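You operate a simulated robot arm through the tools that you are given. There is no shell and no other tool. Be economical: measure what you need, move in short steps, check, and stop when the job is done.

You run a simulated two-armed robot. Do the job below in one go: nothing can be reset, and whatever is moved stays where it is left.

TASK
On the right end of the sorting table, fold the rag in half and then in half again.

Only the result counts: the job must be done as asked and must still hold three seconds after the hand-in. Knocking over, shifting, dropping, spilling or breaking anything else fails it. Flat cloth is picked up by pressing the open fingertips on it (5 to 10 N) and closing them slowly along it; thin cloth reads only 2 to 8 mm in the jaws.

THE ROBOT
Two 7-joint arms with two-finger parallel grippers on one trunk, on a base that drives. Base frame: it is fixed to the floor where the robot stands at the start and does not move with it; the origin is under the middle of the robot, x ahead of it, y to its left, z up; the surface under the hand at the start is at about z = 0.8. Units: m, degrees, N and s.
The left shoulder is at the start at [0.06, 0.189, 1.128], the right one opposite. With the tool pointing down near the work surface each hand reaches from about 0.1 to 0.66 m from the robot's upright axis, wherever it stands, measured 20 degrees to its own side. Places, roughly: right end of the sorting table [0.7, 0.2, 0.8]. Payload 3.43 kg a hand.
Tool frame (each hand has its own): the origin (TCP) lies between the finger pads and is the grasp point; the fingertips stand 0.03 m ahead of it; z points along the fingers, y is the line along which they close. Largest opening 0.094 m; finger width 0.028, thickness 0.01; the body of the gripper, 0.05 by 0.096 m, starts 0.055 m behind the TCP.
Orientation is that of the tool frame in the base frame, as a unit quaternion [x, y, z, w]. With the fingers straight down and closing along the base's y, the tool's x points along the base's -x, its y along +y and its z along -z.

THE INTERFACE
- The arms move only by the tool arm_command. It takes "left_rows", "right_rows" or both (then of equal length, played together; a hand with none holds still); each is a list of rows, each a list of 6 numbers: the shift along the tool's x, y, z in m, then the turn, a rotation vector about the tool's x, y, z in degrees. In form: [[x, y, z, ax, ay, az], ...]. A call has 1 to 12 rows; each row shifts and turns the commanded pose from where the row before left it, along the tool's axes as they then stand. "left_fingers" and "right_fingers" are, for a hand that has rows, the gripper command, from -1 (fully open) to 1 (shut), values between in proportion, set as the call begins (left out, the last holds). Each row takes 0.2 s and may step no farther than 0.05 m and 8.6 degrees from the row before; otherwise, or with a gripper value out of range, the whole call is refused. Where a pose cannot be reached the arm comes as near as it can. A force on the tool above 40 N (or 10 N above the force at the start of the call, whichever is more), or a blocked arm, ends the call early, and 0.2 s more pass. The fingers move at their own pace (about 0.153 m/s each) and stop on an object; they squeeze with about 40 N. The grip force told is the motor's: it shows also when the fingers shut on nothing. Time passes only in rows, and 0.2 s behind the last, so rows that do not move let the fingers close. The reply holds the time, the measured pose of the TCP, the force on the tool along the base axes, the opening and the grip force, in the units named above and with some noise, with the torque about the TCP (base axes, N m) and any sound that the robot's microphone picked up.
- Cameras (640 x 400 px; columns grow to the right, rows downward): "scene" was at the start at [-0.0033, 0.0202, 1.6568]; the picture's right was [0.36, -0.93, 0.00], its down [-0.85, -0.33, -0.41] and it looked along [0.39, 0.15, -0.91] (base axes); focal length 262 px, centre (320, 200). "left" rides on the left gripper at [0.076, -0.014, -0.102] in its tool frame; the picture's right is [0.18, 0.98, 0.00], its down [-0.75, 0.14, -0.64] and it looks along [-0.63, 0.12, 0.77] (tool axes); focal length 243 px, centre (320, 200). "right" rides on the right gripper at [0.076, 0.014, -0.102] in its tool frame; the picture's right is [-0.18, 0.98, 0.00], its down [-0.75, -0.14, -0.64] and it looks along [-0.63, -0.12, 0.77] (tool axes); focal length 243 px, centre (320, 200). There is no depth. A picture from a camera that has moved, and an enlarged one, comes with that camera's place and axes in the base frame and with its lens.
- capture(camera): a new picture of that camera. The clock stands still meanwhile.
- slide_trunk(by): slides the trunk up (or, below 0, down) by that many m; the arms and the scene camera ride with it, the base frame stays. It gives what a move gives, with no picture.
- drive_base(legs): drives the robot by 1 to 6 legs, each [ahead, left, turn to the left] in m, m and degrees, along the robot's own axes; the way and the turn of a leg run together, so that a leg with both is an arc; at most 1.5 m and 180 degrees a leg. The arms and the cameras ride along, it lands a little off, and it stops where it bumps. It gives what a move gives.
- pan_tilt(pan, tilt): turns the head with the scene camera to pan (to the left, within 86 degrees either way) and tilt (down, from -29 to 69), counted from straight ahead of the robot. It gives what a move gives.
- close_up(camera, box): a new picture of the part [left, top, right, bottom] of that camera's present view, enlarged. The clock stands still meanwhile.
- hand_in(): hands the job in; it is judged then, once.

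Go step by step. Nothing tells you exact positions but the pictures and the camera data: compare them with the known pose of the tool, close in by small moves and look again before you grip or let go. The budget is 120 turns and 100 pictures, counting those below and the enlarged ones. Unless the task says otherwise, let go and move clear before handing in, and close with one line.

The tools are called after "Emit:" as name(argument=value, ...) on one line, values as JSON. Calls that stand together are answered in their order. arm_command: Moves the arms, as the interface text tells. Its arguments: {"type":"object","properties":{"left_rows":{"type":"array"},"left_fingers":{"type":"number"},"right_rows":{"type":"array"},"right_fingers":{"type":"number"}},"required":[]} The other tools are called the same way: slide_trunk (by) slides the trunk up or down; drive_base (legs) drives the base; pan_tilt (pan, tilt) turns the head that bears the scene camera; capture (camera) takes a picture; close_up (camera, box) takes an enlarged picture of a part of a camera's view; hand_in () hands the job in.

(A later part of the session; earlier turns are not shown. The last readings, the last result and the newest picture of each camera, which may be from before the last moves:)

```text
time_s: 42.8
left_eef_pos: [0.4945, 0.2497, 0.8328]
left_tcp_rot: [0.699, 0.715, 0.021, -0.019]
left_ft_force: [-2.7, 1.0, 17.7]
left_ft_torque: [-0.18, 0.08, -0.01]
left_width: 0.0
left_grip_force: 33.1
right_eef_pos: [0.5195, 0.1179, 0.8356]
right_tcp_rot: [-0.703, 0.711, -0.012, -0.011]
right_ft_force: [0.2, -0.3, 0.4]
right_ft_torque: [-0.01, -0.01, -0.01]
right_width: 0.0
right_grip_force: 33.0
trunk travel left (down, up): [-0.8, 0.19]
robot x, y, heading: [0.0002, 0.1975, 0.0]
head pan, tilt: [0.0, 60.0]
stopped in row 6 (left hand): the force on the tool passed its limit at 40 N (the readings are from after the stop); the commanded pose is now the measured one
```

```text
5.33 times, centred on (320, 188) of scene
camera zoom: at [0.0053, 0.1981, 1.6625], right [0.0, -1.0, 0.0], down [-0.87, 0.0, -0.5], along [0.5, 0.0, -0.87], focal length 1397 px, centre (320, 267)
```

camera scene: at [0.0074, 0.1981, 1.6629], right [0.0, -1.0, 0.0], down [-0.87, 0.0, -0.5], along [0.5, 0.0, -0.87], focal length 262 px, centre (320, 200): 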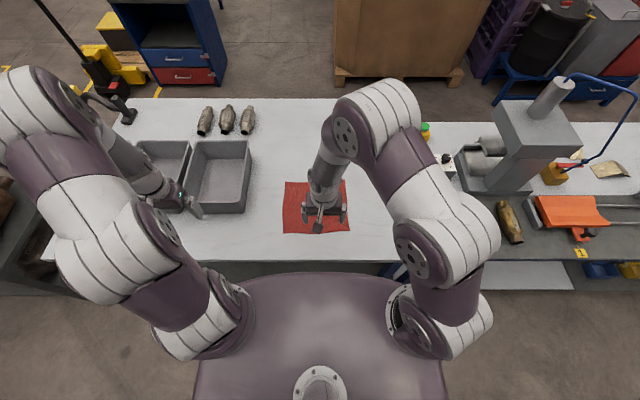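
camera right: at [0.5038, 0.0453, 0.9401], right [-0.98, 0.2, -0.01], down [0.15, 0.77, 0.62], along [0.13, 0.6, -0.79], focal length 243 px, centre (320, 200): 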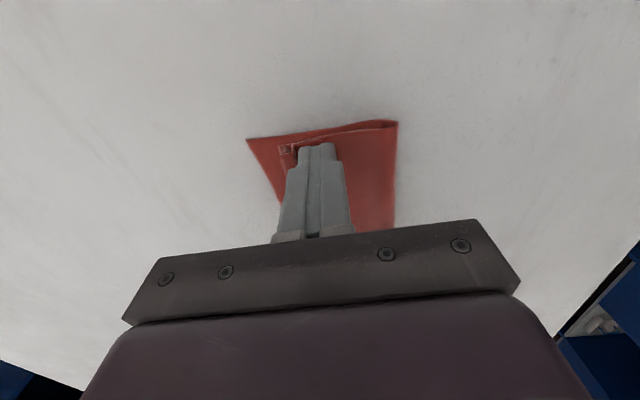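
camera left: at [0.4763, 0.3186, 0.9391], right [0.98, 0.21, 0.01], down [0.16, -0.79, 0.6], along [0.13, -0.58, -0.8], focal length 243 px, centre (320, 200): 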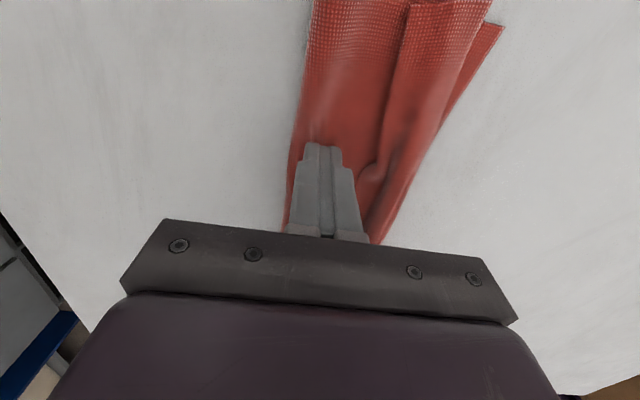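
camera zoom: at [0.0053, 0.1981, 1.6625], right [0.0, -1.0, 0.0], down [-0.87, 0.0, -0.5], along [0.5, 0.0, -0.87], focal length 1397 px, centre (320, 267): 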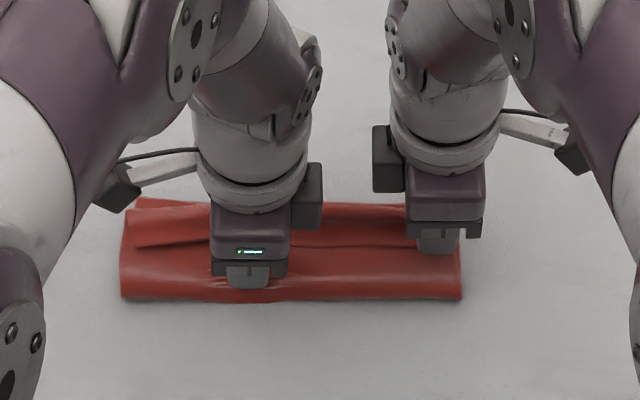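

Emit:
arm_command(left_rows=[[0, 0, -0.0006, 0, 0, 0], [0, 0, 0, 0, 0, 0], [0, 0, 0, 0, 0, 0], [0, 0, 0, 0, 0, 0], [0, 0, 0, 0, 0, 0], [0, 0, 0, 0, 0, 0]], right_rows=[[0, -0.004, 0, 0, 0, 0], [0, -0.005, 0, 0, 0, 0], [0, -0.005, -0.001, 0, 0, 0], [0, -0.005, -0.001, 0, 0, 0], [0, -0.005, 0, 0, 0, 0], [0, 0, 0, 0, 0, 0]])

Emit:
capture(camera="right")

Emit:
close_up(camera="right", box=[220, 90, 420, 215])

```text
time_s: 44.2
left_eef_pos: [0.4946, 0.2489, 0.831]
left_tcp_rot: [0.699, 0.714, 0.021, -0.02]
left_ft_force: [3.9, -0.9, 17.3]
left_ft_torque: [-0.22, -0.11, 0.05]
left_width: 0.0
left_grip_force: 32.8
right_eef_pos: [0.5456, 0.1178, 0.8372]
right_tcp_rot: [-0.703, 0.711, -0.012, -0.012]
right_ft_force: [-1.1, -0.2, -0.5]
right_ft_torque: [0.01, 0.01, 0.01]
right_width: 0.0001
right_grip_force: 33.0
trunk travel left (down, up): [-0.8, 0.19]
robot x, y, heading: [0.0004, 0.199, -0.2]
head pan, tilt: [0.0, 60.0]
```

```text
40 pictures are left
camera right: at [0.5281, 0.045, 0.9421], right [-0.98, 0.2, -0.01], down [0.15, 0.77, 0.62], along [0.13, 0.6, -0.79], focal length 243 px, centre (320, 200)
```

right: 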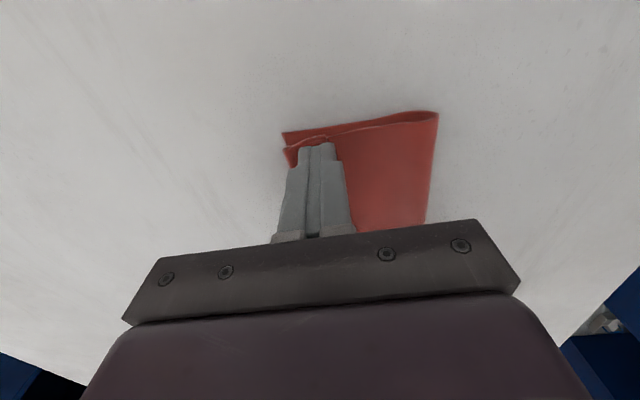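

```text
3.20 times, centred on (320, 152) of right
camera zoom: at [0.5281, 0.045, 0.9421], right [-0.98, 0.2, -0.01], down [0.15, 0.77, 0.62], along [0.13, 0.6, -0.79], focal length 776 px, centre (320, 352)
```

zoom: 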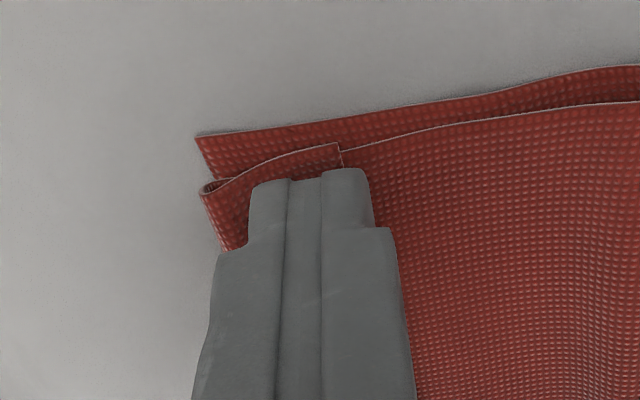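

The close-up shows the flap clearly, now about 2 cm wide with my fingertip on it. With the packet still pinned I'll press lightly and drag forward to roll it open.

Emit:
arm_command(left_rows=[[0, 0, 0, 0, 0, 0], [0, 0, 0, 0, 0, 0], [0, 0, 0, 0, 0, 0], [0, 0, 0, 0, 0, 0], [0, 0, 0, 0, 0, 0], [0, 0, 0, 0, 0, 0], [0, 0, 0, 0, 0, 0], [0, 0, 0, 0, 0, 0]], right_rows=[[0, 0.006, 0, 0, 0, 0], [0, 0, 0.002, 0, 0, 0], [0, 0, 0.001, 0, 0, 0], [0, -0.006, 0.0003, 0, 0, 0], [0, -0.006, 0, 0, 0, 0], [0, -0.006, 0, 0, 0, 0], [0, -0.006, 0, 0, 0, 0], [0, 0, 0, 0, 0, 0]])

Emit:
close_up(camera="right", box=[220, 90, 420, 215])

```text
time_s: 46.0
left_eef_pos: [0.4936, 0.2491, 0.8328]
left_tcp_rot: [0.699, 0.715, 0.021, -0.02]
left_ft_force: [4.0, -0.5, 19.1]
left_ft_torque: [-0.25, -0.13, 0.07]
left_width: 0.0
left_grip_force: 32.9
right_eef_pos: [0.5627, 0.1166, 0.8337]
right_tcp_rot: [-0.703, 0.711, -0.012, -0.011]
right_ft_force: [-1.4, -0.4, -0.2]
right_ft_torque: [0.01, 0.0, 0.0]
right_width: 0.0
right_grip_force: 32.2
trunk travel left (down, up): [-0.8, 0.19]
robot x, y, heading: [0.0021, 0.204, -0.2]
head pan, tilt: [0.0, 60.0]
```

```text
3.20 times, centred on (320, 152) of right
camera zoom: at [0.5463, 0.0444, 0.9394], right [-0.98, 0.2, -0.01], down [0.15, 0.77, 0.62], along [0.13, 0.6, -0.79], focal length 776 px, centre (320, 352)
```

zoom: 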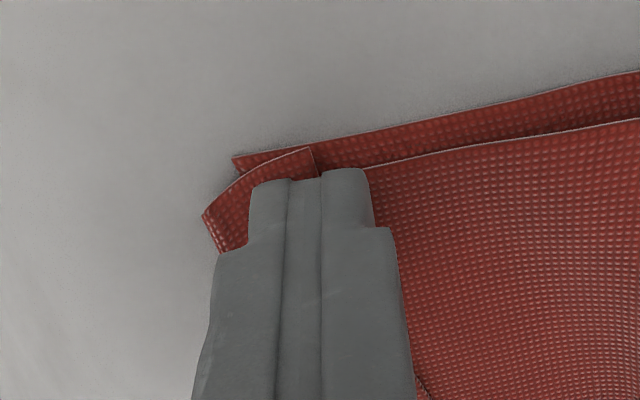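

Emit:
arm_command(right_rows=[[0, 0, -0.01, 0, 0, 0], [0, 0, -0.03, 0, 0, 0], [0.04, 0, -0.02, 0, 0, 0], [0.03, 0.0, 0, 0, 0, 0]])

Emit:
close_up(camera="scene", box=[260, 150, 380, 225])

Emit:
capture(camera="right")

```text
time_s: 47.0
left_eef_pos: [0.4926, 0.2505, 0.8321]
left_tcp_rot: [0.698, 0.715, 0.021, -0.021]
left_ft_force: [2.5, -0.6, 20.8]
left_ft_torque: [-0.25, -0.06, 0.04]
left_width: 0.0001
left_grip_force: 33.2
right_eef_pos: [0.5614, 0.049, 0.8965]
right_tcp_rot: [-0.703, 0.711, -0.011, -0.012]
right_ft_force: [0.2, -0.1, 1.0]
right_ft_torque: [0.02, -0.04, -0.01]
right_width: 0.0002
right_grip_force: 33.3
trunk travel left (down, up): [-0.8, 0.19]
robot x, y, heading: [-0.0017, 0.2013, -0.1]
head pan, tilt: [0.0, 60.0]
```

```text
5.33 times, centred on (320, 188) of scene
camera zoom: at [0.0053, 0.1977, 1.6629], right [0.0, -1.0, 0.0], down [-0.87, 0.0, -0.5], along [0.5, 0.0, -0.87], focal length 1397 px, centre (320, 267)
```

zoom: 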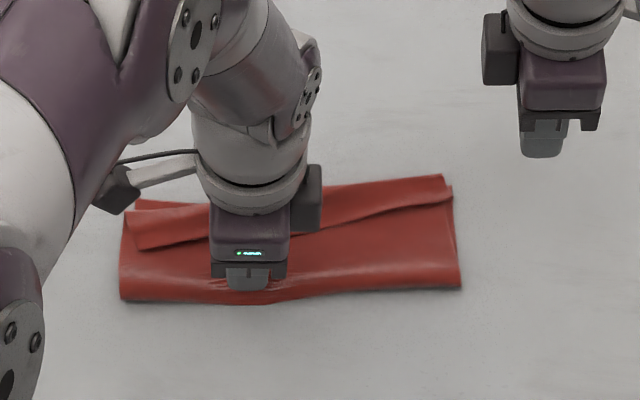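

```text
36 pictures are left
camera right: at [0.5453, -0.0234, 1.0015], right [-0.98, 0.2, -0.01], down [0.15, 0.77, 0.62], along [0.13, 0.6, -0.79], focal length 243 px, centre (320, 200)
```

right: 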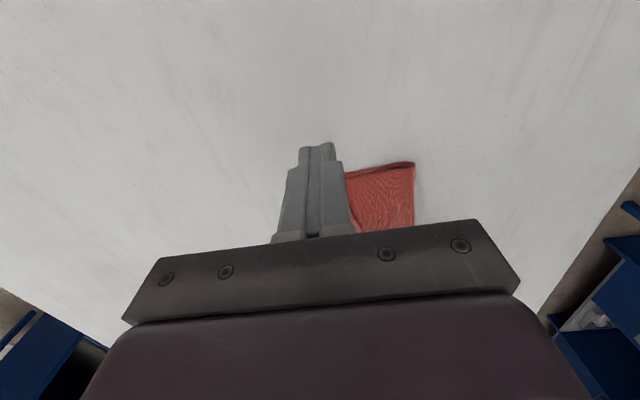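

Emit:
close_up(camera="scene", box=[310, 175, 358, 210])

```text
11.43 times, centred on (334, 192) of scene
camera zoom: at [0.0053, 0.1977, 1.6629], right [0.0, -1.0, 0.0], down [-0.87, 0.0, -0.5], along [0.5, 0.0, -0.87], focal length 2994 px, centre (160, 286)
```

zoom: 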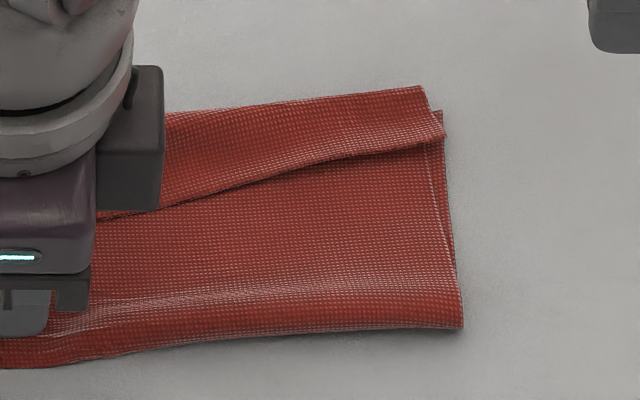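

The flap is still folded over, because my pinch line ran parallel to the edge. I'll turn both hands back 90° to close along y, grip the flap hem at each corner and re-lay the edge properly.

Emit:
arm_command(left_rows=[[0, 0, -0.03, 0, 0, 0], [0, 0, -0.02, 0, 0, -8.2], [0, 0, 0, 0, 0, -8.2], [0, 0, 0, 0, 0, -8.2], [0, 0, 0, 0, 0, -8.2], [0, 0, 0, 0, 0, -8.2], [0, 0, 0, 0, 0, -8.2], [0, 0, 0, 0, 0, -8.2], [0, 0, 0, 0, 0, -8.2], [0, 0, 0, 0, 0, -8.2], [0, 0, 0, 0, 0, -8.2], [0, 0, 0, 0, 0, -8]], right_rows=[[0, 0, 0, 0, 0, 0], [0, 0, 0, 0, 0, 8.2], [0, 0, 0, 0, 0, 8.2], [0, 0, 0, 0, 0, 8.2], [0, 0, 0, 0, 0, 8.2], [0, 0, 0, 0, 0, 8.2], [0, 0, 0, 0, 0, 8.2], [0, 0, 0, 0, 0, 8.2], [0, 0, 0, 0, 0, 8.2], [0, 0, 0, 0, 0, 8.2], [0, 0, 0, 0, 0, 8.2], [0, 0, 0, 0, 0, 8]], left_fingers=0.36, right_fingers=0.36)

Emit:
close_up(camera="scene", box=[270, 165, 366, 225])

```text
time_s: 49.6
left_eef_pos: [0.4938, 0.2454, 0.8822]
left_tcp_rot: [-0.013, 0.999, 0.03, 0.0]
left_ft_force: [0.2, -0.3, -0.1]
left_ft_torque: [0.0, 0.0, 0.03]
left_width: 0.0302
left_grip_force: 0.1
right_eef_pos: [0.5614, 0.0482, 0.8956]
right_tcp_rot: [0.008, 1.0, -0.016, 0.0]
right_ft_force: [-0.5, 0.0, -0.2]
right_ft_torque: [0.01, 0.02, -0.02]
right_width: 0.0301
right_grip_force: 0.0
trunk travel left (down, up): [-0.8, 0.19]
robot x, y, heading: [0.0006, 0.2, 0.0]
head pan, tilt: [0.0, 60.0]
```

```text
6.67 times, centred on (318, 195) of scene
camera zoom: at [0.0075, 0.1981, 1.6629], right [0.0, -1.0, 0.0], down [-0.87, 0.0, -0.5], along [0.5, 0.0, -0.87], focal length 1746 px, centre (333, 233)
```

zoom: 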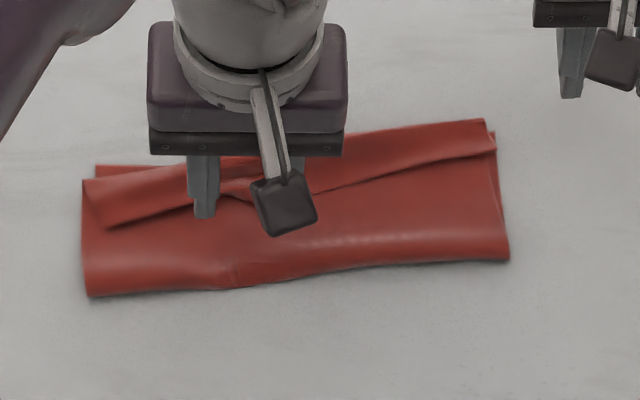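

Emit:
arm_command(left_rows=[[0, 0, 0, 3.4, 0, 0], [-0.009, 0.02, 0.005, 0, 0, 0], [-0.009, 0.02, 0.013, 0, 0, 0], [-0.009, 0.0196, 0.016, 0, 0, 0], [0, 0, 0.008, 0, 0, 0], [0, 0, 0, 0, 0, 0]], right_rows=[[0, 0, 0, -1.8, 0, 0], [0, 0.025, 0.01, 0, 0, 0], [0, 0.025, 0.02, 0, 0, 0], [0, 0.024, 0.018, 0, 0, 0], [0, 0, 0.007, 0, 0, 0], [0, 0, 0, 0, 0, 0]])

Emit:
capture(camera="right")

Emit:
capture(camera="left")

```text
time_s: 51.0
left_eef_pos: [0.5206, 0.3075, 0.8393]
left_tcp_rot: [-0.011, 1.0, 0.0, -0.001]
left_ft_force: [1.7, -0.3, 0.6]
left_ft_torque: [-0.02, 0.04, -0.02]
left_width: 0.03
left_grip_force: 0.1
right_eef_pos: [0.5632, 0.1229, 0.8404]
right_tcp_rot: [0.006, 1.0, -0.001, 0.0]
right_ft_force: [0.5, -0.5, -0.1]
right_ft_torque: [0.0, -0.01, 0.01]
right_width: 0.0301
right_grip_force: 0.0
trunk travel left (down, up): [-0.8, 0.19]
robot x, y, heading: [-0.0008, 0.1999, 0.2]
head pan, tilt: [0.0, 60.0]
```

```text
33 pictures are left
camera right: at [0.486, 0.1384, 0.9434], right [0.2, 0.98, 0.0], down [0.75, -0.15, 0.64], along [0.63, -0.13, -0.77], focal length 243 px, centre (320, 200)
```

right: 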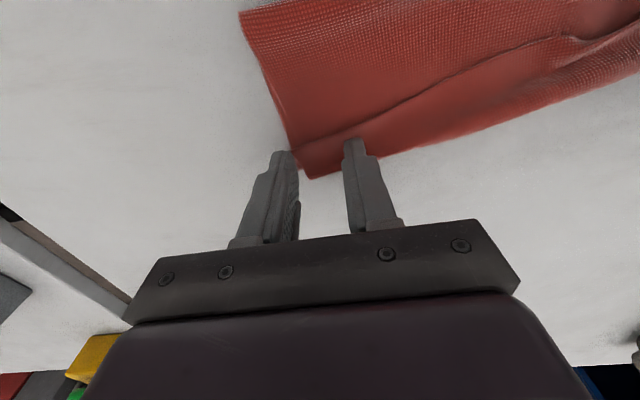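

```text
32 pictures are left
camera left: at [0.4434, 0.2905, 0.9421], right [-0.21, 0.98, 0.0], down [0.75, 0.16, 0.64], along [0.63, 0.13, -0.77], focal length 243 px, centre (320, 200)
```

left: 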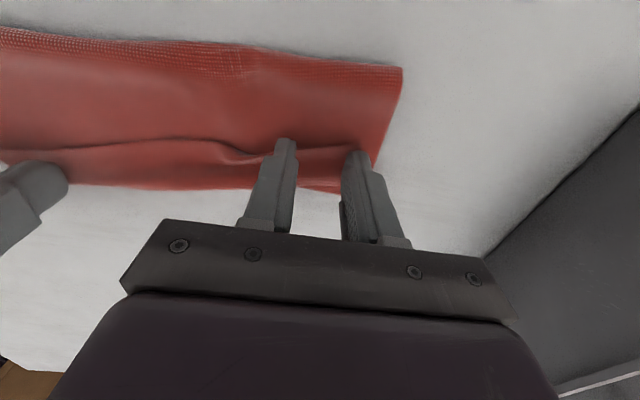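

Emit:
arm_command(left_rows=[[0, 0, 0.003, 0, 0, 0], [0, 0, 0.002, 0, 0, 0], [0, 0, 0.001, 0, 0, 0], [0, 0, 0, 0, 0, 0]], right_rows=[[0.003, 0.007, 0.003, 0, 0, 0], [0, 0, 0.002, 0, 0, 0], [0, 0, 0.001, 0, 0, 0], [0, 0, 0, 0, 0, 0]])

```text
time_s: 52.0
left_eef_pos: [0.52, 0.3069, 0.8345]
left_tcp_rot: [-0.011, 1.0, -0.001, 0.001]
left_ft_force: [-1.1, 1.2, 6.0]
left_ft_torque: [0.11, 0.06, 0.0]
left_width: 0.0299
left_grip_force: 0.4
right_eef_pos: [0.5609, 0.1313, 0.8358]
right_tcp_rot: [0.006, 1.0, 0.0, 0.0]
right_ft_force: [0.6, 0.5, 0.5]
right_ft_torque: [-0.02, 0.02, -0.01]
right_width: 0.03
right_grip_force: 0.1
trunk travel left (down, up): [-0.8, 0.19]
robot x, y, heading: [0.002, 0.2005, 0.2]
head pan, tilt: [0.0, 60.0]
```

Emit:
arm_command(left_rows=[[0, 0, 0, 0, 0, 0], [0, 0, 0, 0, 0, 0], [0, 0, 0, 0, 0, 0]], right_rows=[[0, 0, 0.001, 0, 0, 0], [0, 0, 0.0008, 0, 0, 0], [0, 0, 0, 0, 0, 0]])

```text
time_s: 52.8
left_eef_pos: [0.5205, 0.3068, 0.833]
left_tcp_rot: [-0.012, 1.0, -0.002, 0.001]
left_ft_force: [0.3, 0.6, 6.7]
left_ft_torque: [0.13, 0.03, 0.0]
left_width: 0.0303
left_grip_force: 0.6
right_eef_pos: [0.5594, 0.1299, 0.8334]
right_tcp_rot: [0.006, 1.0, -0.001, 0.0]
right_ft_force: [1.1, 0.7, 2.4]
right_ft_torque: [0.0, -0.04, -0.01]
right_width: 0.0301
right_grip_force: 0.0
trunk travel left (down, up): [-0.8, 0.19]
robot x, y, heading: [0.0032, 0.2003, 0.0]
head pan, tilt: [0.0, 60.0]
```

Left 7 N, right about 2.5 N. I'll add a touch on the right and close both slowly.

Emit:
arm_command(left_rows=[[0, 0, 0, 0, 0, 0], [0, 0, 0, 0, 0, 0]], right_rows=[[0, 0, 0.0007, 0, 0, 0], [0, 0, 0, 0, 0, 0]], left_fingers=0.5, right_fingers=0.4)

Emit:
arm_command(left_rows=[[0, 0, 0, 0, 0, 0]], right_rows=[[0, 0, 0, 0, 0, 0]], left_fingers=0.65, right_fingers=0.55)

Emit:
arm_command(left_rows=[[0, 0, 0, 0, 0, 0]], right_rows=[[0, 0, 0, 0, 0, 0]], left_fingers=0.8, right_fingers=0.7)

Emit:
arm_command(left_rows=[[0, 0, 0, 0, 0, 0]], right_rows=[[0, 0, 0, 0, 0, 0]], left_fingers=1, right_fingers=0.85)

Emit:
arm_command(left_rows=[[0, 0, 0, 0, 0, 0], [0, 0, 0, 0, 0, 0]], right_rows=[[0, 0, 0, 0, 0, 0], [0, 0, 0, 0, 0, 0]], left_fingers=1, right_fingers=1)

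Emit:
arm_command(left_rows=[[0, 0, -0.01, 0, 0, 0], [0.005, 0, -0.015, 0, 0, 0], [0, 0, 0, 0, 0, 0]], right_rows=[[0, 0, -0.01, 0, 0, 0], [0.005, 0, -0.015, 0, 0, 0], [0, 0, 0, 0, 0, 0]])

Emit:
capture(camera="right")

Emit:
capture(camera="left")

```text
time_s: 53.4
left_eef_pos: [0.5189, 0.3068, 0.8342]
left_tcp_rot: [-0.011, 1.0, -0.002, 0.001]
left_ft_force: [1.0, -0.2, 5.9]
left_ft_torque: [0.08, 0.04, -0.01]
left_width: 0.0229
left_grip_force: 0.1
right_eef_pos: [0.5602, 0.1301, 0.8333]
right_tcp_rot: [0.006, 1.0, -0.001, 0.001]
right_ft_force: [0.1, -1.1, 4.1]
right_ft_torque: [0.0, 0.01, 0.02]
right_width: 0.0277
right_grip_force: 0.0
trunk travel left (down, up): [-0.8, 0.19]
robot x, y, heading: [0.0033, 0.1998, -0.0]
head pan, tilt: [0.0, 60.0]
```

```text
time_s: 53.8
left_eef_pos: [0.5193, 0.3074, 0.834]
left_tcp_rot: [-0.011, 1.0, 0.0, 0.001]
left_ft_force: [1.1, -0.8, 4.9]
left_ft_torque: [0.02, -0.01, -0.03]
left_width: 0.0159
left_grip_force: 0.1
right_eef_pos: [0.5597, 0.1304, 0.8336]
right_tcp_rot: [0.007, 1.0, -0.001, 0.001]
right_ft_force: [0.3, 0.7, 4.6]
right_ft_torque: [0.0, 0.01, -0.01]
right_width: 0.0204
right_grip_force: 0.0
trunk travel left (down, up): [-0.8, 0.19]
robot x, y, heading: [-0.0014, 0.1981, -0.0]
head pan, tilt: [0.0, 60.0]
```

```text
time_s: 54.2
left_eef_pos: [0.5185, 0.3075, 0.8335]
left_tcp_rot: [-0.012, 1.0, -0.001, 0.0]
left_ft_force: [0.2, -1.4, 5.0]
left_ft_torque: [-0.01, 0.01, 0.03]
left_width: 0.0094
left_grip_force: 0.2
right_eef_pos: [0.56, 0.1306, 0.8335]
right_tcp_rot: [0.006, 1.0, -0.001, 0.001]
right_ft_force: [0.8, 1.0, 5.7]
right_ft_torque: [0.03, -0.02, 0.0]
right_width: 0.0135
right_grip_force: 0.2
trunk travel left (down, up): [-0.8, 0.19]
robot x, y, heading: [-0.0029, 0.2, 0.2]
head pan, tilt: [0.0, 60.0]
```

```text
time_s: 54.6
left_eef_pos: [0.5191, 0.3072, 0.8335]
left_tcp_rot: [-0.012, 1.0, -0.001, 0.001]
left_ft_force: [0.8, -3.3, 6.1]
left_ft_torque: [-0.11, -0.04, -0.01]
left_width: 0.0026
left_grip_force: 37.0
right_eef_pos: [0.5595, 0.1315, 0.8339]
right_tcp_rot: [0.006, 1.0, -0.001, 0.0]
right_ft_force: [-0.5, 3.2, 5.4]
right_ft_torque: [0.11, 0.0, 0.05]
right_width: 0.0076
right_grip_force: 0.2
trunk travel left (down, up): [-0.8, 0.19]
robot x, y, heading: [-0.0022, 0.1995, 0.2]
head pan, tilt: [0.0, 60.0]
```

```text
time_s: 55.2
left_eef_pos: [0.5189, 0.3062, 0.8339]
left_tcp_rot: [-0.011, 1.0, -0.001, 0.001]
left_ft_force: [1.6, -6.3, 6.2]
left_ft_torque: [-0.2, -0.05, -0.08]
left_width: 0.0025
left_grip_force: 37.1
right_eef_pos: [0.5585, 0.1305, 0.8338]
right_tcp_rot: [0.006, 1.0, -0.001, 0.0]
right_ft_force: [-0.9, 7.1, 6.4]
right_ft_torque: [0.21, 0.03, 0.04]
right_width: 0.002
right_grip_force: 36.7
trunk travel left (down, up): [-0.8, 0.19]
robot x, y, heading: [-0.0013, 0.2018, -0.1]
head pan, tilt: [0.0, 60.0]
```

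```text
time_s: 56.0
left_eef_pos: [0.5153, 0.3071, 0.8576]
left_tcp_rot: [-0.011, 1.0, 0.0, -0.001]
left_ft_force: [1.2, -4.6, -0.1]
left_ft_torque: [-0.16, -0.05, -0.07]
left_width: 0.0022
left_grip_force: 36.9
right_eef_pos: [0.556, 0.1289, 0.8571]
right_tcp_rot: [0.007, 1.0, -0.002, -0.001]
right_ft_force: [-2.6, 5.9, -1.1]
right_ft_torque: [0.19, 0.08, 0.02]
right_width: 0.0019
right_grip_force: 36.9
trunk travel left (down, up): [-0.8, 0.19]
robot x, y, heading: [-0.0036, 0.2004, -0.0]
head pan, tilt: [0.0, 60.0]
```

```text
31 pictures are left
camera right: at [0.4789, 0.1457, 0.9594], right [0.2, 0.98, 0.0], down [0.75, -0.15, 0.64], along [0.63, -0.13, -0.77], focal length 243 px, centre (320, 200)
```

right: 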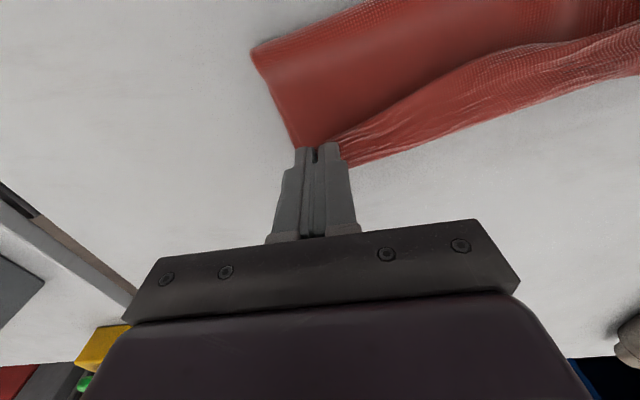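

```text
30 pictures are left
camera left: at [0.4389, 0.2895, 0.9603], right [-0.21, 0.98, 0.0], down [0.75, 0.16, 0.64], along [0.63, 0.13, -0.77], focal length 243 px, centre (320, 200)
```

left: 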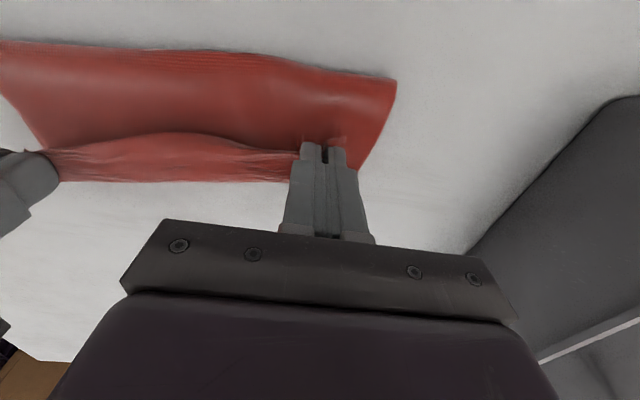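

Both corners of the flap are gripped. I'll relax the sideways tension and peel the layer back up and toward the robot.

Emit:
arm_command(left_rows=[[0, -0.004, -0.015, 0, 0, 0], [0.01, -0.004, -0.015, 0, 0, 0], [0.03, 0, -0.01, 0, 0, 0], [0.04, 0, 0, 0, 0, 0], [0.04, 0, 0, 0, 0, 0], [0, 0, 0, 0, 0, 0]], right_rows=[[0, 0.004, -0.015, 0, 0, 0], [0.03, 0.004, -0.015, 0, 0, 0], [0.045, 0, -0.01, 0, 0, 0], [0.045, 0, 0, 0, 0, 0], [0.045, 0, 0, 0, 0, 0], [0, 0, 0, 0, 0, 0]])

Emit:
close_up(camera="scene", box=[260, 150, 380, 225])

Emit:
capture(camera="right")

Emit:
capture(camera="left")

```text
time_s: 57.4
left_eef_pos: [0.3966, 0.2963, 0.8965]
left_tcp_rot: [-0.011, 1.0, -0.001, 0.0]
left_ft_force: [-0.4, -0.2, -0.2]
left_ft_torque: [0.01, -0.02, 0.0]
left_width: 0.0025
left_grip_force: 36.9
right_eef_pos: [0.3908, 0.1412, 0.8975]
right_tcp_rot: [0.006, 1.0, -0.001, -0.001]
right_ft_force: [0.7, 0.4, 0.2]
right_ft_torque: [-0.05, 0.0, 0.02]
right_width: 0.002
right_grip_force: 36.7
trunk travel left (down, up): [-0.8, 0.19]
robot x, y, heading: [-0.0007, 0.2005, 0.0]
head pan, tilt: [0.0, 60.0]
```

```text
5.33 times, centred on (320, 188) of scene
camera zoom: at [0.0092, 0.1982, 1.6628], right [0.0, -1.0, 0.0], down [-0.87, 0.0, -0.5], along [0.5, 0.0, -0.87], focal length 1397 px, centre (320, 267)
```

zoom: 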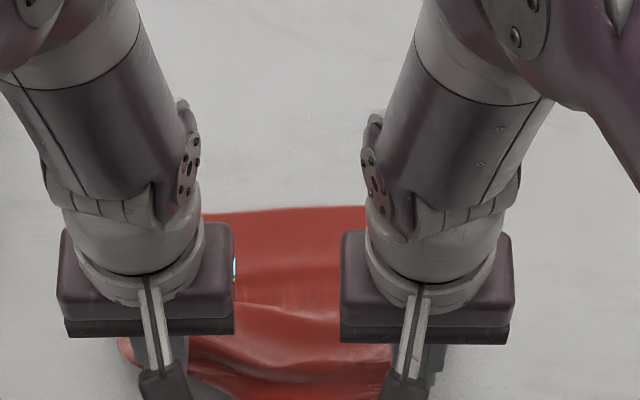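

```text
28 pictures are left
camera right: at [0.314, 0.1566, 0.9995], right [0.2, 0.98, 0.0], down [0.75, -0.15, 0.64], along [0.63, -0.13, -0.77], focal length 243 px, centre (320, 200)
```

right: 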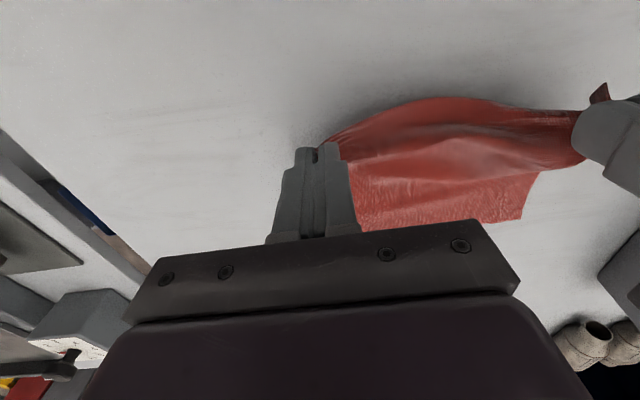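

```text
27 pictures are left
camera left: at [0.3195, 0.2796, 1.0005], right [-0.21, 0.98, 0.0], down [0.75, 0.16, 0.64], along [0.63, 0.13, -0.77], focal length 243 px, centre (320, 200)
```

left: 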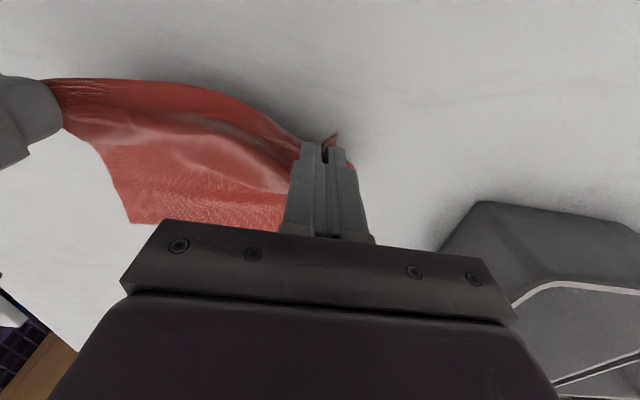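

The layer is fully peeled back and held at its very edge now. Far edge is at x ≈ 0.557, so I'll fold about x ≈ 0.447, bringing the hem to 0.557 on a low arc.

Emit:
arm_command(left_rows=[[-0.025, 0, -0.004, 0, 0, 0], [-0.027, 0, 0, 0, 0, 0], [-0.028, 0, 0.005, 0, 0, 0], [-0.025, 0, 0.01, 0, 0, 0], [-0.02, 0, 0.015, 0, 0, 0], [0, 0, 0, 0, 0, 0]], right_rows=[[-0.028, 0, -0.004, 0, 0, 0], [-0.03, 0, 0, 0, 0, 0], [-0.028, 0, 0.005, 0, 0, 0], [-0.025, 0, 0.01, 0, 0, 0], [-0.02, 0, 0.015, 0, 0, 0], [0, 0, 0, 0, 0, 0]])

Emit:
close_up(camera="scene", box=[260, 150, 380, 225])

Emit:
capture(camera="right")

```text
time_s: 58.8
left_eef_pos: [0.5207, 0.2982, 0.8724]
left_tcp_rot: [-0.012, 1.0, -0.001, 0.0]
left_ft_force: [-0.3, 0.6, 0.1]
left_ft_torque: [-0.02, 0.0, 0.01]
left_width: 0.0025
left_grip_force: 37.1
right_eef_pos: [0.5199, 0.1389, 0.8722]
right_tcp_rot: [0.006, 1.0, 0.0, 0.0]
right_ft_force: [-0.1, 0.4, 0.0]
right_ft_torque: [0.0, 0.01, 0.01]
right_width: 0.0021
right_grip_force: 36.5
trunk travel left (down, up): [-0.8, 0.19]
robot x, y, heading: [-0.0006, 0.2004, -0.1]
head pan, tilt: [0.0, 60.0]
```

```text
5.33 times, centred on (320, 188) of scene
camera zoom: at [0.006, 0.1982, 1.6629], right [0.0, -1.0, 0.0], down [-0.87, 0.0, -0.5], along [0.5, 0.0, -0.87], focal length 1397 px, centre (320, 267)
```

zoom: 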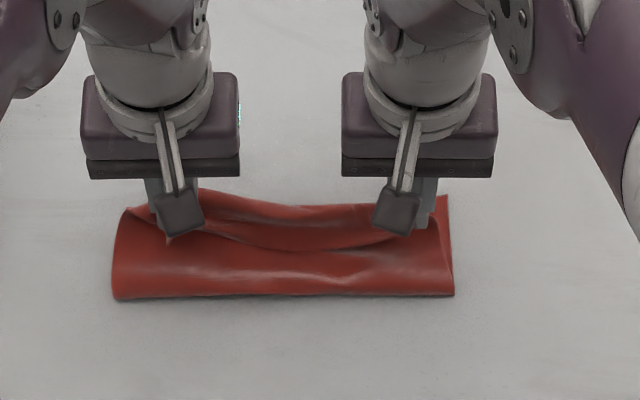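

```text
25 pictures are left
camera right: at [0.4434, 0.1544, 0.9737], right [0.2, 0.98, 0.0], down [0.75, -0.15, 0.64], along [0.63, -0.13, -0.77], focal length 243 px, centre (320, 200)
```

right: 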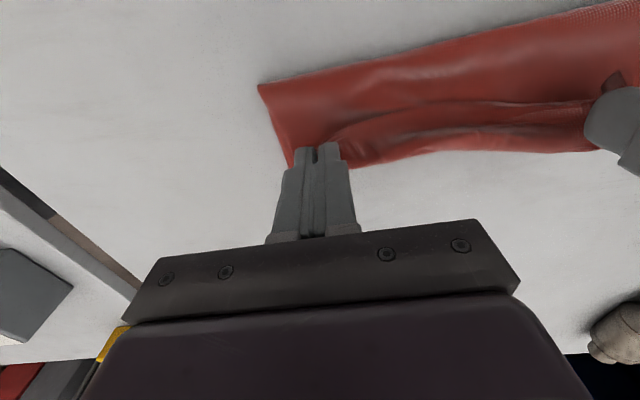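

The fold is forming again with slack in the top layer. I'll set the hem down onto the far edge, and smooth the slack toward the fold afterwards.

Emit:
arm_command(left_rows=[[-0.01, 0.003, 0.01, 0, 0, 0], [-0.009, 0.003, 0.012, 0, 0, 0], [-0.007, 0, 0.012, 0, 0, 0], [0, 0, 0, 0, 0, 0]], right_rows=[[-0.011, -0.003, 0.01, 0, 0, 0], [-0.01, -0.003, 0.012, 0, 0, 0], [-0.008, 0, 0.012, 0, 0, 0], [0, 0, 0, 0, 0, 0]])

Emit:
close_up(camera="scene", box=[260, 150, 380, 225])

Emit:
capture(camera="right")

```text
time_s: 59.8
left_eef_pos: [0.5463, 0.3041, 0.8379]
left_tcp_rot: [-0.01, 1.0, -0.001, 0.001]
left_ft_force: [-0.2, -0.6, 1.9]
left_ft_torque: [0.0, -0.01, -0.01]
left_width: 0.0022
left_grip_force: 36.8
right_eef_pos: [0.5498, 0.1323, 0.837]
right_tcp_rot: [0.007, 1.0, -0.002, -0.001]
right_ft_force: [0.1, 0.7, 0.3]
right_ft_torque: [0.0, -0.01, 0.04]
right_width: 0.0019
right_grip_force: 36.9
trunk travel left (down, up): [-0.8, 0.19]
robot x, y, heading: [-0.0013, 0.2001, -0.0]
head pan, tilt: [0.0, 60.0]
```

```text
5.33 times, centred on (320, 188) of scene
camera zoom: at [0.0065, 0.1982, 1.6629], right [0.0, -1.0, 0.0], down [-0.87, 0.0, -0.5], along [0.5, 0.0, -0.87], focal length 1397 px, centre (320, 267)
```

zoom: 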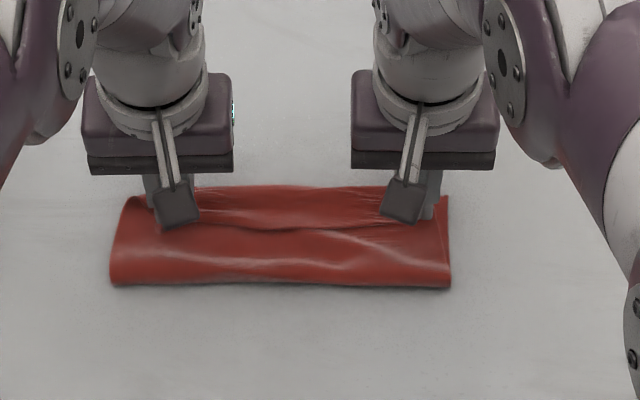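

```text
23 pictures are left
camera right: at [0.4728, 0.1475, 0.939], right [0.2, 0.98, 0.0], down [0.75, -0.15, 0.64], along [0.63, -0.13, -0.77], focal length 243 px, centre (320, 200)
```

right: 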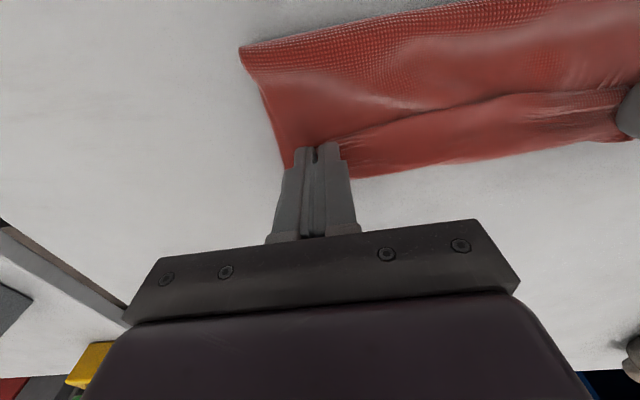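

The hem end of the pinch still trails, so a strip folds back again. I'll peel back once more, lay the rag flat, and regrip with only a few millimetres of overlap at the hem.

Emit:
arm_command(left_rows=[[0.005, -0.003, -0.03, 0, 0, 0], [0.035, -0.003, -0.025, 0, 0, 0], [0.045, 0, 0, 0, 0, 0], [0.045, 0, 0, 0, 0, 0], [0.03, 0, 0.02, 0, 0, 0], [0.018, 0, 0.022, 0, 0, 0], [0.006, 0, 0.011, 0, 0, 0], [0, 0, 0, 0, 0, 0]], right_rows=[[0.005, 0.003, -0.03, 0, 0, 0], [0.035, 0.003, -0.025, 0, 0, 0], [0.045, 0, 0, 0, 0, 0], [0.045, 0, 0, 0, 0, 0], [0.03, 0, 0.02, 0, 0, 0], [0.018, 0, 0.022, 0, 0, 0], [0.006, 0, 0.011, 0, 0, 0], [0, 0, 0, 0, 0, 0]])

Emit:
arm_command(left_rows=[[0, 0, 0, 0, 0, 0], [0, 0, 0, 0, 0, 0]], right_rows=[[0, 0, 0, 0, 0, 0], [0, 0, 0, 0, 0, 0]], left_fingers=0.36, right_fingers=0.36)

Emit:
arm_command(left_rows=[[0, 0, -0.02, 0, 0, 0], [0, 0, -0.03, 0, 0, 0], [0, 0.04, -0.02, 0, 0, 0], [0, 0.04, 0, 0, 0, 0], [0, 0.02, 0, 0, 0, 0]], right_rows=[[0, 0, -0.02, 0, 0, 0], [0, 0, -0.03, 0, 0, 0], [0, -0.04, -0.02, 0, 0, 0], [0, -0.04, 0, 0, 0, 0], [0, -0.02, 0, 0, 0, 0]])

Emit:
close_up(camera="scene", box=[240, 160, 400, 260])

```text
time_s: 61.6
left_eef_pos: [0.3623, 0.2949, 0.8386]
left_tcp_rot: [-0.011, 1.0, -0.001, 0.0]
left_ft_force: [0.2, 0.6, -0.7]
left_ft_torque: [-0.01, 0.01, 0.01]
left_width: 0.0022
left_grip_force: 36.6
right_eef_pos: [0.3664, 0.1411, 0.8398]
right_tcp_rot: [0.005, 1.0, 0.0, 0.0]
right_ft_force: [-0.4, -0.1, 0.4]
right_ft_torque: [0.03, 0.01, 0.03]
right_width: 0.0021
right_grip_force: 36.9
trunk travel left (down, up): [-0.8, 0.19]
robot x, y, heading: [-0.0016, 0.1973, 0.1]
head pan, tilt: [0.0, 60.0]
```

```text
time_s: 62.2
left_eef_pos: [0.3618, 0.2967, 0.8401]
left_tcp_rot: [-0.011, 1.0, 0.0, -0.001]
left_ft_force: [0.3, -0.4, 0.0]
left_ft_torque: [0.0, -0.03, -0.01]
left_width: 0.0304
left_grip_force: 0.0
right_eef_pos: [0.3644, 0.1396, 0.8394]
right_tcp_rot: [0.006, 1.0, -0.001, 0.0]
right_ft_force: [0.2, 0.3, -0.5]
right_ft_torque: [-0.04, 0.02, 0.01]
right_width: 0.0301
right_grip_force: 0.0
trunk travel left (down, up): [-0.8, 0.19]
robot x, y, heading: [0.0021, 0.1991, -0.0]
head pan, tilt: [0.0, 60.0]
```

```text
time_s: 63.4
left_eef_pos: [0.3593, 0.3973, 0.9102]
left_tcp_rot: [-0.011, 1.0, -0.001, -0.001]
left_ft_force: [0.8, -0.3, -0.4]
left_ft_torque: [0.0, 0.0, 0.01]
left_width: 0.0303
left_grip_force: 0.1
right_eef_pos: [0.3661, 0.0411, 0.9099]
right_tcp_rot: [0.006, 1.0, -0.002, 0.0]
right_ft_force: [-0.9, -0.2, 0.7]
right_ft_torque: [0.05, 0.01, 0.02]
right_width: 0.0302
right_grip_force: 0.1
trunk travel left (down, up): [-0.8, 0.19]
robot x, y, heading: [-0.0004, 0.1999, -0.0]
head pan, tilt: [0.0, 60.0]
```

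```text
4.00 times, centred on (320, 210) of scene
camera zoom: at [0.007, 0.1982, 1.6629], right [0.0, -1.0, 0.0], down [-0.87, 0.0, -0.5], along [0.5, 0.0, -0.87], focal length 1048 px, centre (320, 160)
```

zoom: 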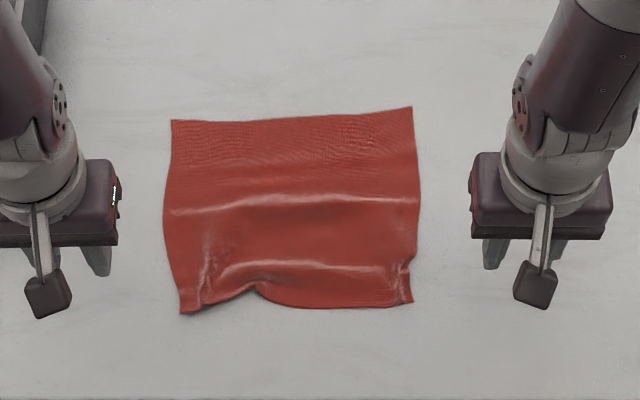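

The rag is flat again apart from soft wrinkles; hem at x ≈ 0.35–0.36. I'll set the hands at the hem with just ~8 mm overlap, y ≈ 0.136 and 0.303.

Emit:
arm_command(left_rows=[[0.004, -0.035, 0.01, 0, 0, 0], [0.004, -0.035, 0.015, 0, 0, 0], [0, -0.024, 0.02, 0, 0, 0], [0, 0, 0.02, 0, 0, 0], [0, 0, 0, 0, 0, 0]], right_rows=[[0.005, 0.035, 0.01, 0, 0, 0], [0.005, 0.035, 0.015, 0, 0, 0], [0, 0.025, 0.02, 0, 0, 0], [0, 0, 0.02, 0, 0, 0], [0, 0, 0, 0, 0, 0]])

Emit:
close_up(camera="right", box=[220, 80, 420, 205])

Emit:
close_up(camera="left", box=[220, 80, 420, 205])

```text
time_s: 64.6
left_eef_pos: [0.354, 0.3022, 0.8451]
left_tcp_rot: [-0.012, 1.0, 0.0, 0.0]
left_ft_force: [-0.1, 0.9, -0.4]
left_ft_torque: [0.01, -0.03, 0.02]
left_width: 0.0301
left_grip_force: 0.0
right_eef_pos: [0.3567, 0.1355, 0.8449]
right_tcp_rot: [0.006, 1.0, -0.001, 0.0]
right_ft_force: [-0.5, 0.7, 0.9]
right_ft_torque: [-0.01, 0.0, -0.01]
right_width: 0.0306
right_grip_force: 0.1
trunk travel left (down, up): [-0.8, 0.19]
robot x, y, heading: [0.0043, 0.1938, 0.1]
head pan, tilt: [0.0, 60.0]
```

```text
3.20 times, centred on (320, 142) of right
camera zoom: at [0.2791, 0.1513, 0.947], right [0.2, 0.98, 0.0], down [0.75, -0.15, 0.64], along [0.63, -0.13, -0.77], focal length 776 px, centre (320, 384)
```

zoom: 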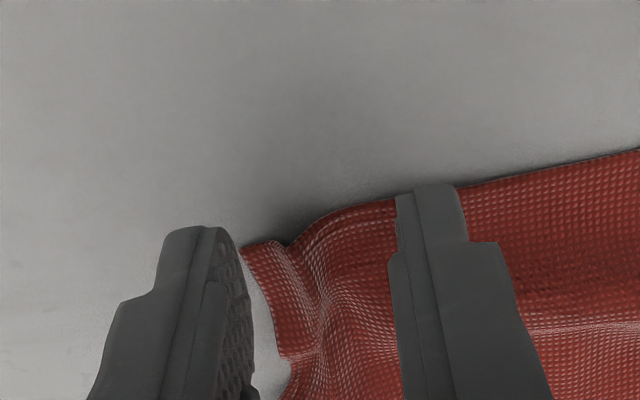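

```text
3.20 times, centred on (320, 142) of left
camera zoom: at [0.2777, 0.2844, 0.948], right [-0.21, 0.98, 0.0], down [0.75, 0.16, 0.64], along [0.63, 0.13, -0.77], focal length 776 px, centre (320, 384)
```

zoom: 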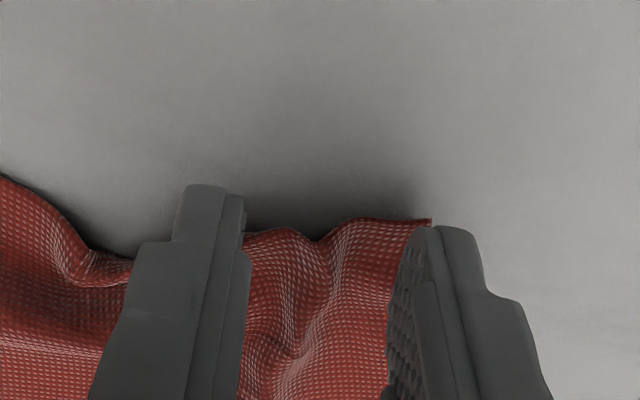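

The corners lie right between the fingers. I'll shift slightly (right +10 mm in y, both a few mm back toward the hem) and press down.

Emit:
arm_command(left_rows=[[0.008, -0.005, 0.005, 0, 0, 0], [0, 0, 0.004, 0, 0, 0], [0, 0, 0.002, 0, 0, 0], [0, 0, 0.001, 0, 0, 0], [0, 0, 0, 0, 0, 0]], right_rows=[[0.005, 0.01, 0.005, 0, 0, 0], [0, 0, 0.004, 0, 0, 0], [0, 0, 0.002, 0, 0, 0], [0, 0, 0.001, 0, 0, 0], [0, 0, 0, 0, 0, 0]])

```text
time_s: 65.8
left_eef_pos: [0.3448, 0.2953, 0.8328]
left_tcp_rot: [-0.012, 1.0, -0.001, 0.0]
left_ft_force: [-0.3, 0.4, 1.0]
left_ft_torque: [0.05, 0.02, 0.01]
left_width: 0.0302
left_grip_force: 0.0
right_eef_pos: [0.3521, 0.1455, 0.8322]
right_tcp_rot: [0.007, 1.0, -0.002, 0.0]
right_ft_force: [-0.1, 0.4, 0.5]
right_ft_torque: [-0.01, -0.01, -0.02]
right_width: 0.0302
right_grip_force: 0.1
trunk travel left (down, up): [-0.8, 0.19]
robot x, y, heading: [-0.0002, 0.2032, -0.1]
head pan, tilt: [0.0, 60.0]
```

Emit:
arm_command(left_rows=[[0, 0, 0.0007, 0, 0, 0], [0, 0, 0, 0, 0, 0], [0, 0, 0, 0, 0, 0]], right_rows=[[0, 0, 0.0009, 0, 0, 0], [0, 0, 0, 0, 0, 0], [0, 0, 0, 0, 0, 0]])

```text
time_s: 66.6
left_eef_pos: [0.3465, 0.2966, 0.8326]
left_tcp_rot: [-0.011, 1.0, -0.001, 0.001]
left_ft_force: [0.0, 0.1, 1.6]
left_ft_torque: [0.01, 0.02, 0.01]
left_width: 0.0301
left_grip_force: 0.0
right_eef_pos: [0.3521, 0.1465, 0.8315]
right_tcp_rot: [0.006, 1.0, -0.001, 0.0]
right_ft_force: [1.4, 0.0, 6.5]
right_ft_torque: [0.02, -0.08, 0.0]
right_width: 0.0302
right_grip_force: 0.0
trunk travel left (down, up): [-0.8, 0.19]
robot x, y, heading: [0.0029, 0.2025, 0.1]
head pan, tilt: [0.0, 60.0]
```

Right 6.5 N; the left needs a bit more. Then I'll close both slowly and lift.

Emit:
arm_command(left_rows=[[0, 0, 0.0007, 0, 0, 0], [0, 0, 0, 0, 0, 0]], right_rows=[[0, 0, 0, 0, 0, 0], [0, 0, 0, 0, 0, 0]], left_fingers=0.36, right_fingers=0.5)

Emit:
arm_command(left_rows=[[0, 0, 0.0002, 0, 0, 0]], right_rows=[[0, 0, 0, 0, 0, 0]], left_fingers=0.5, right_fingers=0.65)

Emit:
arm_command(left_rows=[[0, 0, 0, 0, 0, 0]], right_rows=[[0, 0, 0, 0, 0, 0]], left_fingers=0.65, right_fingers=0.8)

Emit:
arm_command(left_rows=[[0, 0, 0, 0, 0, 0]], right_rows=[[0, 0, 0, 0, 0, 0]], left_fingers=0.8, right_fingers=1)

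Emit:
arm_command(left_rows=[[0, 0, 0, 0, 0, 0], [0, 0, 0, 0, 0, 0]], right_rows=[[0, 0, 0, 0, 0, 0], [0, 0, 0, 0, 0, 0]], left_fingers=1, right_fingers=1)

```text
time_s: 67.2
left_eef_pos: [0.346, 0.2955, 0.8324]
left_tcp_rot: [-0.012, 1.0, 0.0, 0.001]
left_ft_force: [0.1, 0.5, 5.8]
left_ft_torque: [0.1, -0.03, 0.0]
left_width: 0.0303
left_grip_force: 0.4
right_eef_pos: [0.3517, 0.1466, 0.8303]
right_tcp_rot: [0.006, 1.0, -0.001, 0.0]
right_ft_force: [1.6, 0.8, 5.9]
right_ft_torque: [0.03, -0.07, -0.02]
right_width: 0.023
right_grip_force: 0.0
trunk travel left (down, up): [-0.8, 0.19]
robot x, y, heading: [0.002, 0.1994, 0.0]
head pan, tilt: [0.0, 60.0]
```

```text
time_s: 67.6
left_eef_pos: [0.3451, 0.2949, 0.8318]
left_tcp_rot: [-0.011, 1.0, 0.0, 0.001]
left_ft_force: [-0.1, -0.5, 8.0]
left_ft_torque: [0.11, -0.08, -0.01]
left_width: 0.023
left_grip_force: 0.1
right_eef_pos: [0.3505, 0.1462, 0.8318]
right_tcp_rot: [0.007, 1.0, -0.001, 0.0]
right_ft_force: [0.4, 0.4, 5.5]
right_ft_torque: [0.06, -0.07, 0.02]
right_width: 0.0162
right_grip_force: 0.1
trunk travel left (down, up): [-0.8, 0.19]
robot x, y, heading: [0.0043, 0.2, 0.0]
head pan, tilt: [0.0, 60.0]
```

```text
time_s: 68.0
left_eef_pos: [0.346, 0.2957, 0.8323]
left_tcp_rot: [-0.012, 1.0, -0.001, 0.001]
left_ft_force: [0.5, -1.0, 9.3]
left_ft_torque: [0.07, -0.11, -0.01]
left_width: 0.0161
left_grip_force: 0.0
right_eef_pos: [0.3509, 0.145, 0.831]
right_tcp_rot: [0.006, 1.0, -0.001, -0.001]
right_ft_force: [-1.2, 0.4, 5.8]
right_ft_torque: [0.04, -0.08, -0.01]
right_width: 0.0092
right_grip_force: 0.1
trunk travel left (down, up): [-0.8, 0.19]
robot x, y, heading: [-0.0019, 0.206, 0.0]
head pan, tilt: [0.0, 60.0]
```

```text
time_s: 68.4
left_eef_pos: [0.3448, 0.2949, 0.8331]
left_tcp_rot: [-0.011, 1.0, -0.001, 0.001]
left_ft_force: [-0.1, -1.3, 9.1]
left_ft_torque: [0.04, -0.11, -0.01]
left_width: 0.0087
left_grip_force: 0.0
right_eef_pos: [0.3521, 0.1457, 0.831]
right_tcp_rot: [0.007, 1.0, -0.001, 0.0]
right_ft_force: [-0.4, 0.8, 5.6]
right_ft_torque: [0.05, -0.05, 0.0]
right_width: 0.0024
right_grip_force: 37.1
trunk travel left (down, up): [-0.8, 0.19]
robot x, y, heading: [-0.0023, 0.2032, 0.1]
head pan, tilt: [0.0, 60.0]
```

```text
time_s: 69.0
left_eef_pos: [0.3447, 0.2959, 0.8325]
left_tcp_rot: [-0.012, 1.0, -0.001, 0.001]
left_ft_force: [-0.6, -1.0, 10.8]
left_ft_torque: [0.03, -0.09, -0.03]
left_width: 0.0025
left_grip_force: 37.0
right_eef_pos: [0.3511, 0.1452, 0.8321]
right_tcp_rot: [0.006, 1.0, -0.002, 0.0]
right_ft_force: [-0.2, 0.4, 5.2]
right_ft_torque: [0.05, -0.1, 0.01]
right_width: 0.0026
right_grip_force: 37.1
trunk travel left (down, up): [-0.8, 0.19]
robot x, y, heading: [0.0002, 0.2012, -0.0]
head pan, tilt: [0.0, 60.0]
```

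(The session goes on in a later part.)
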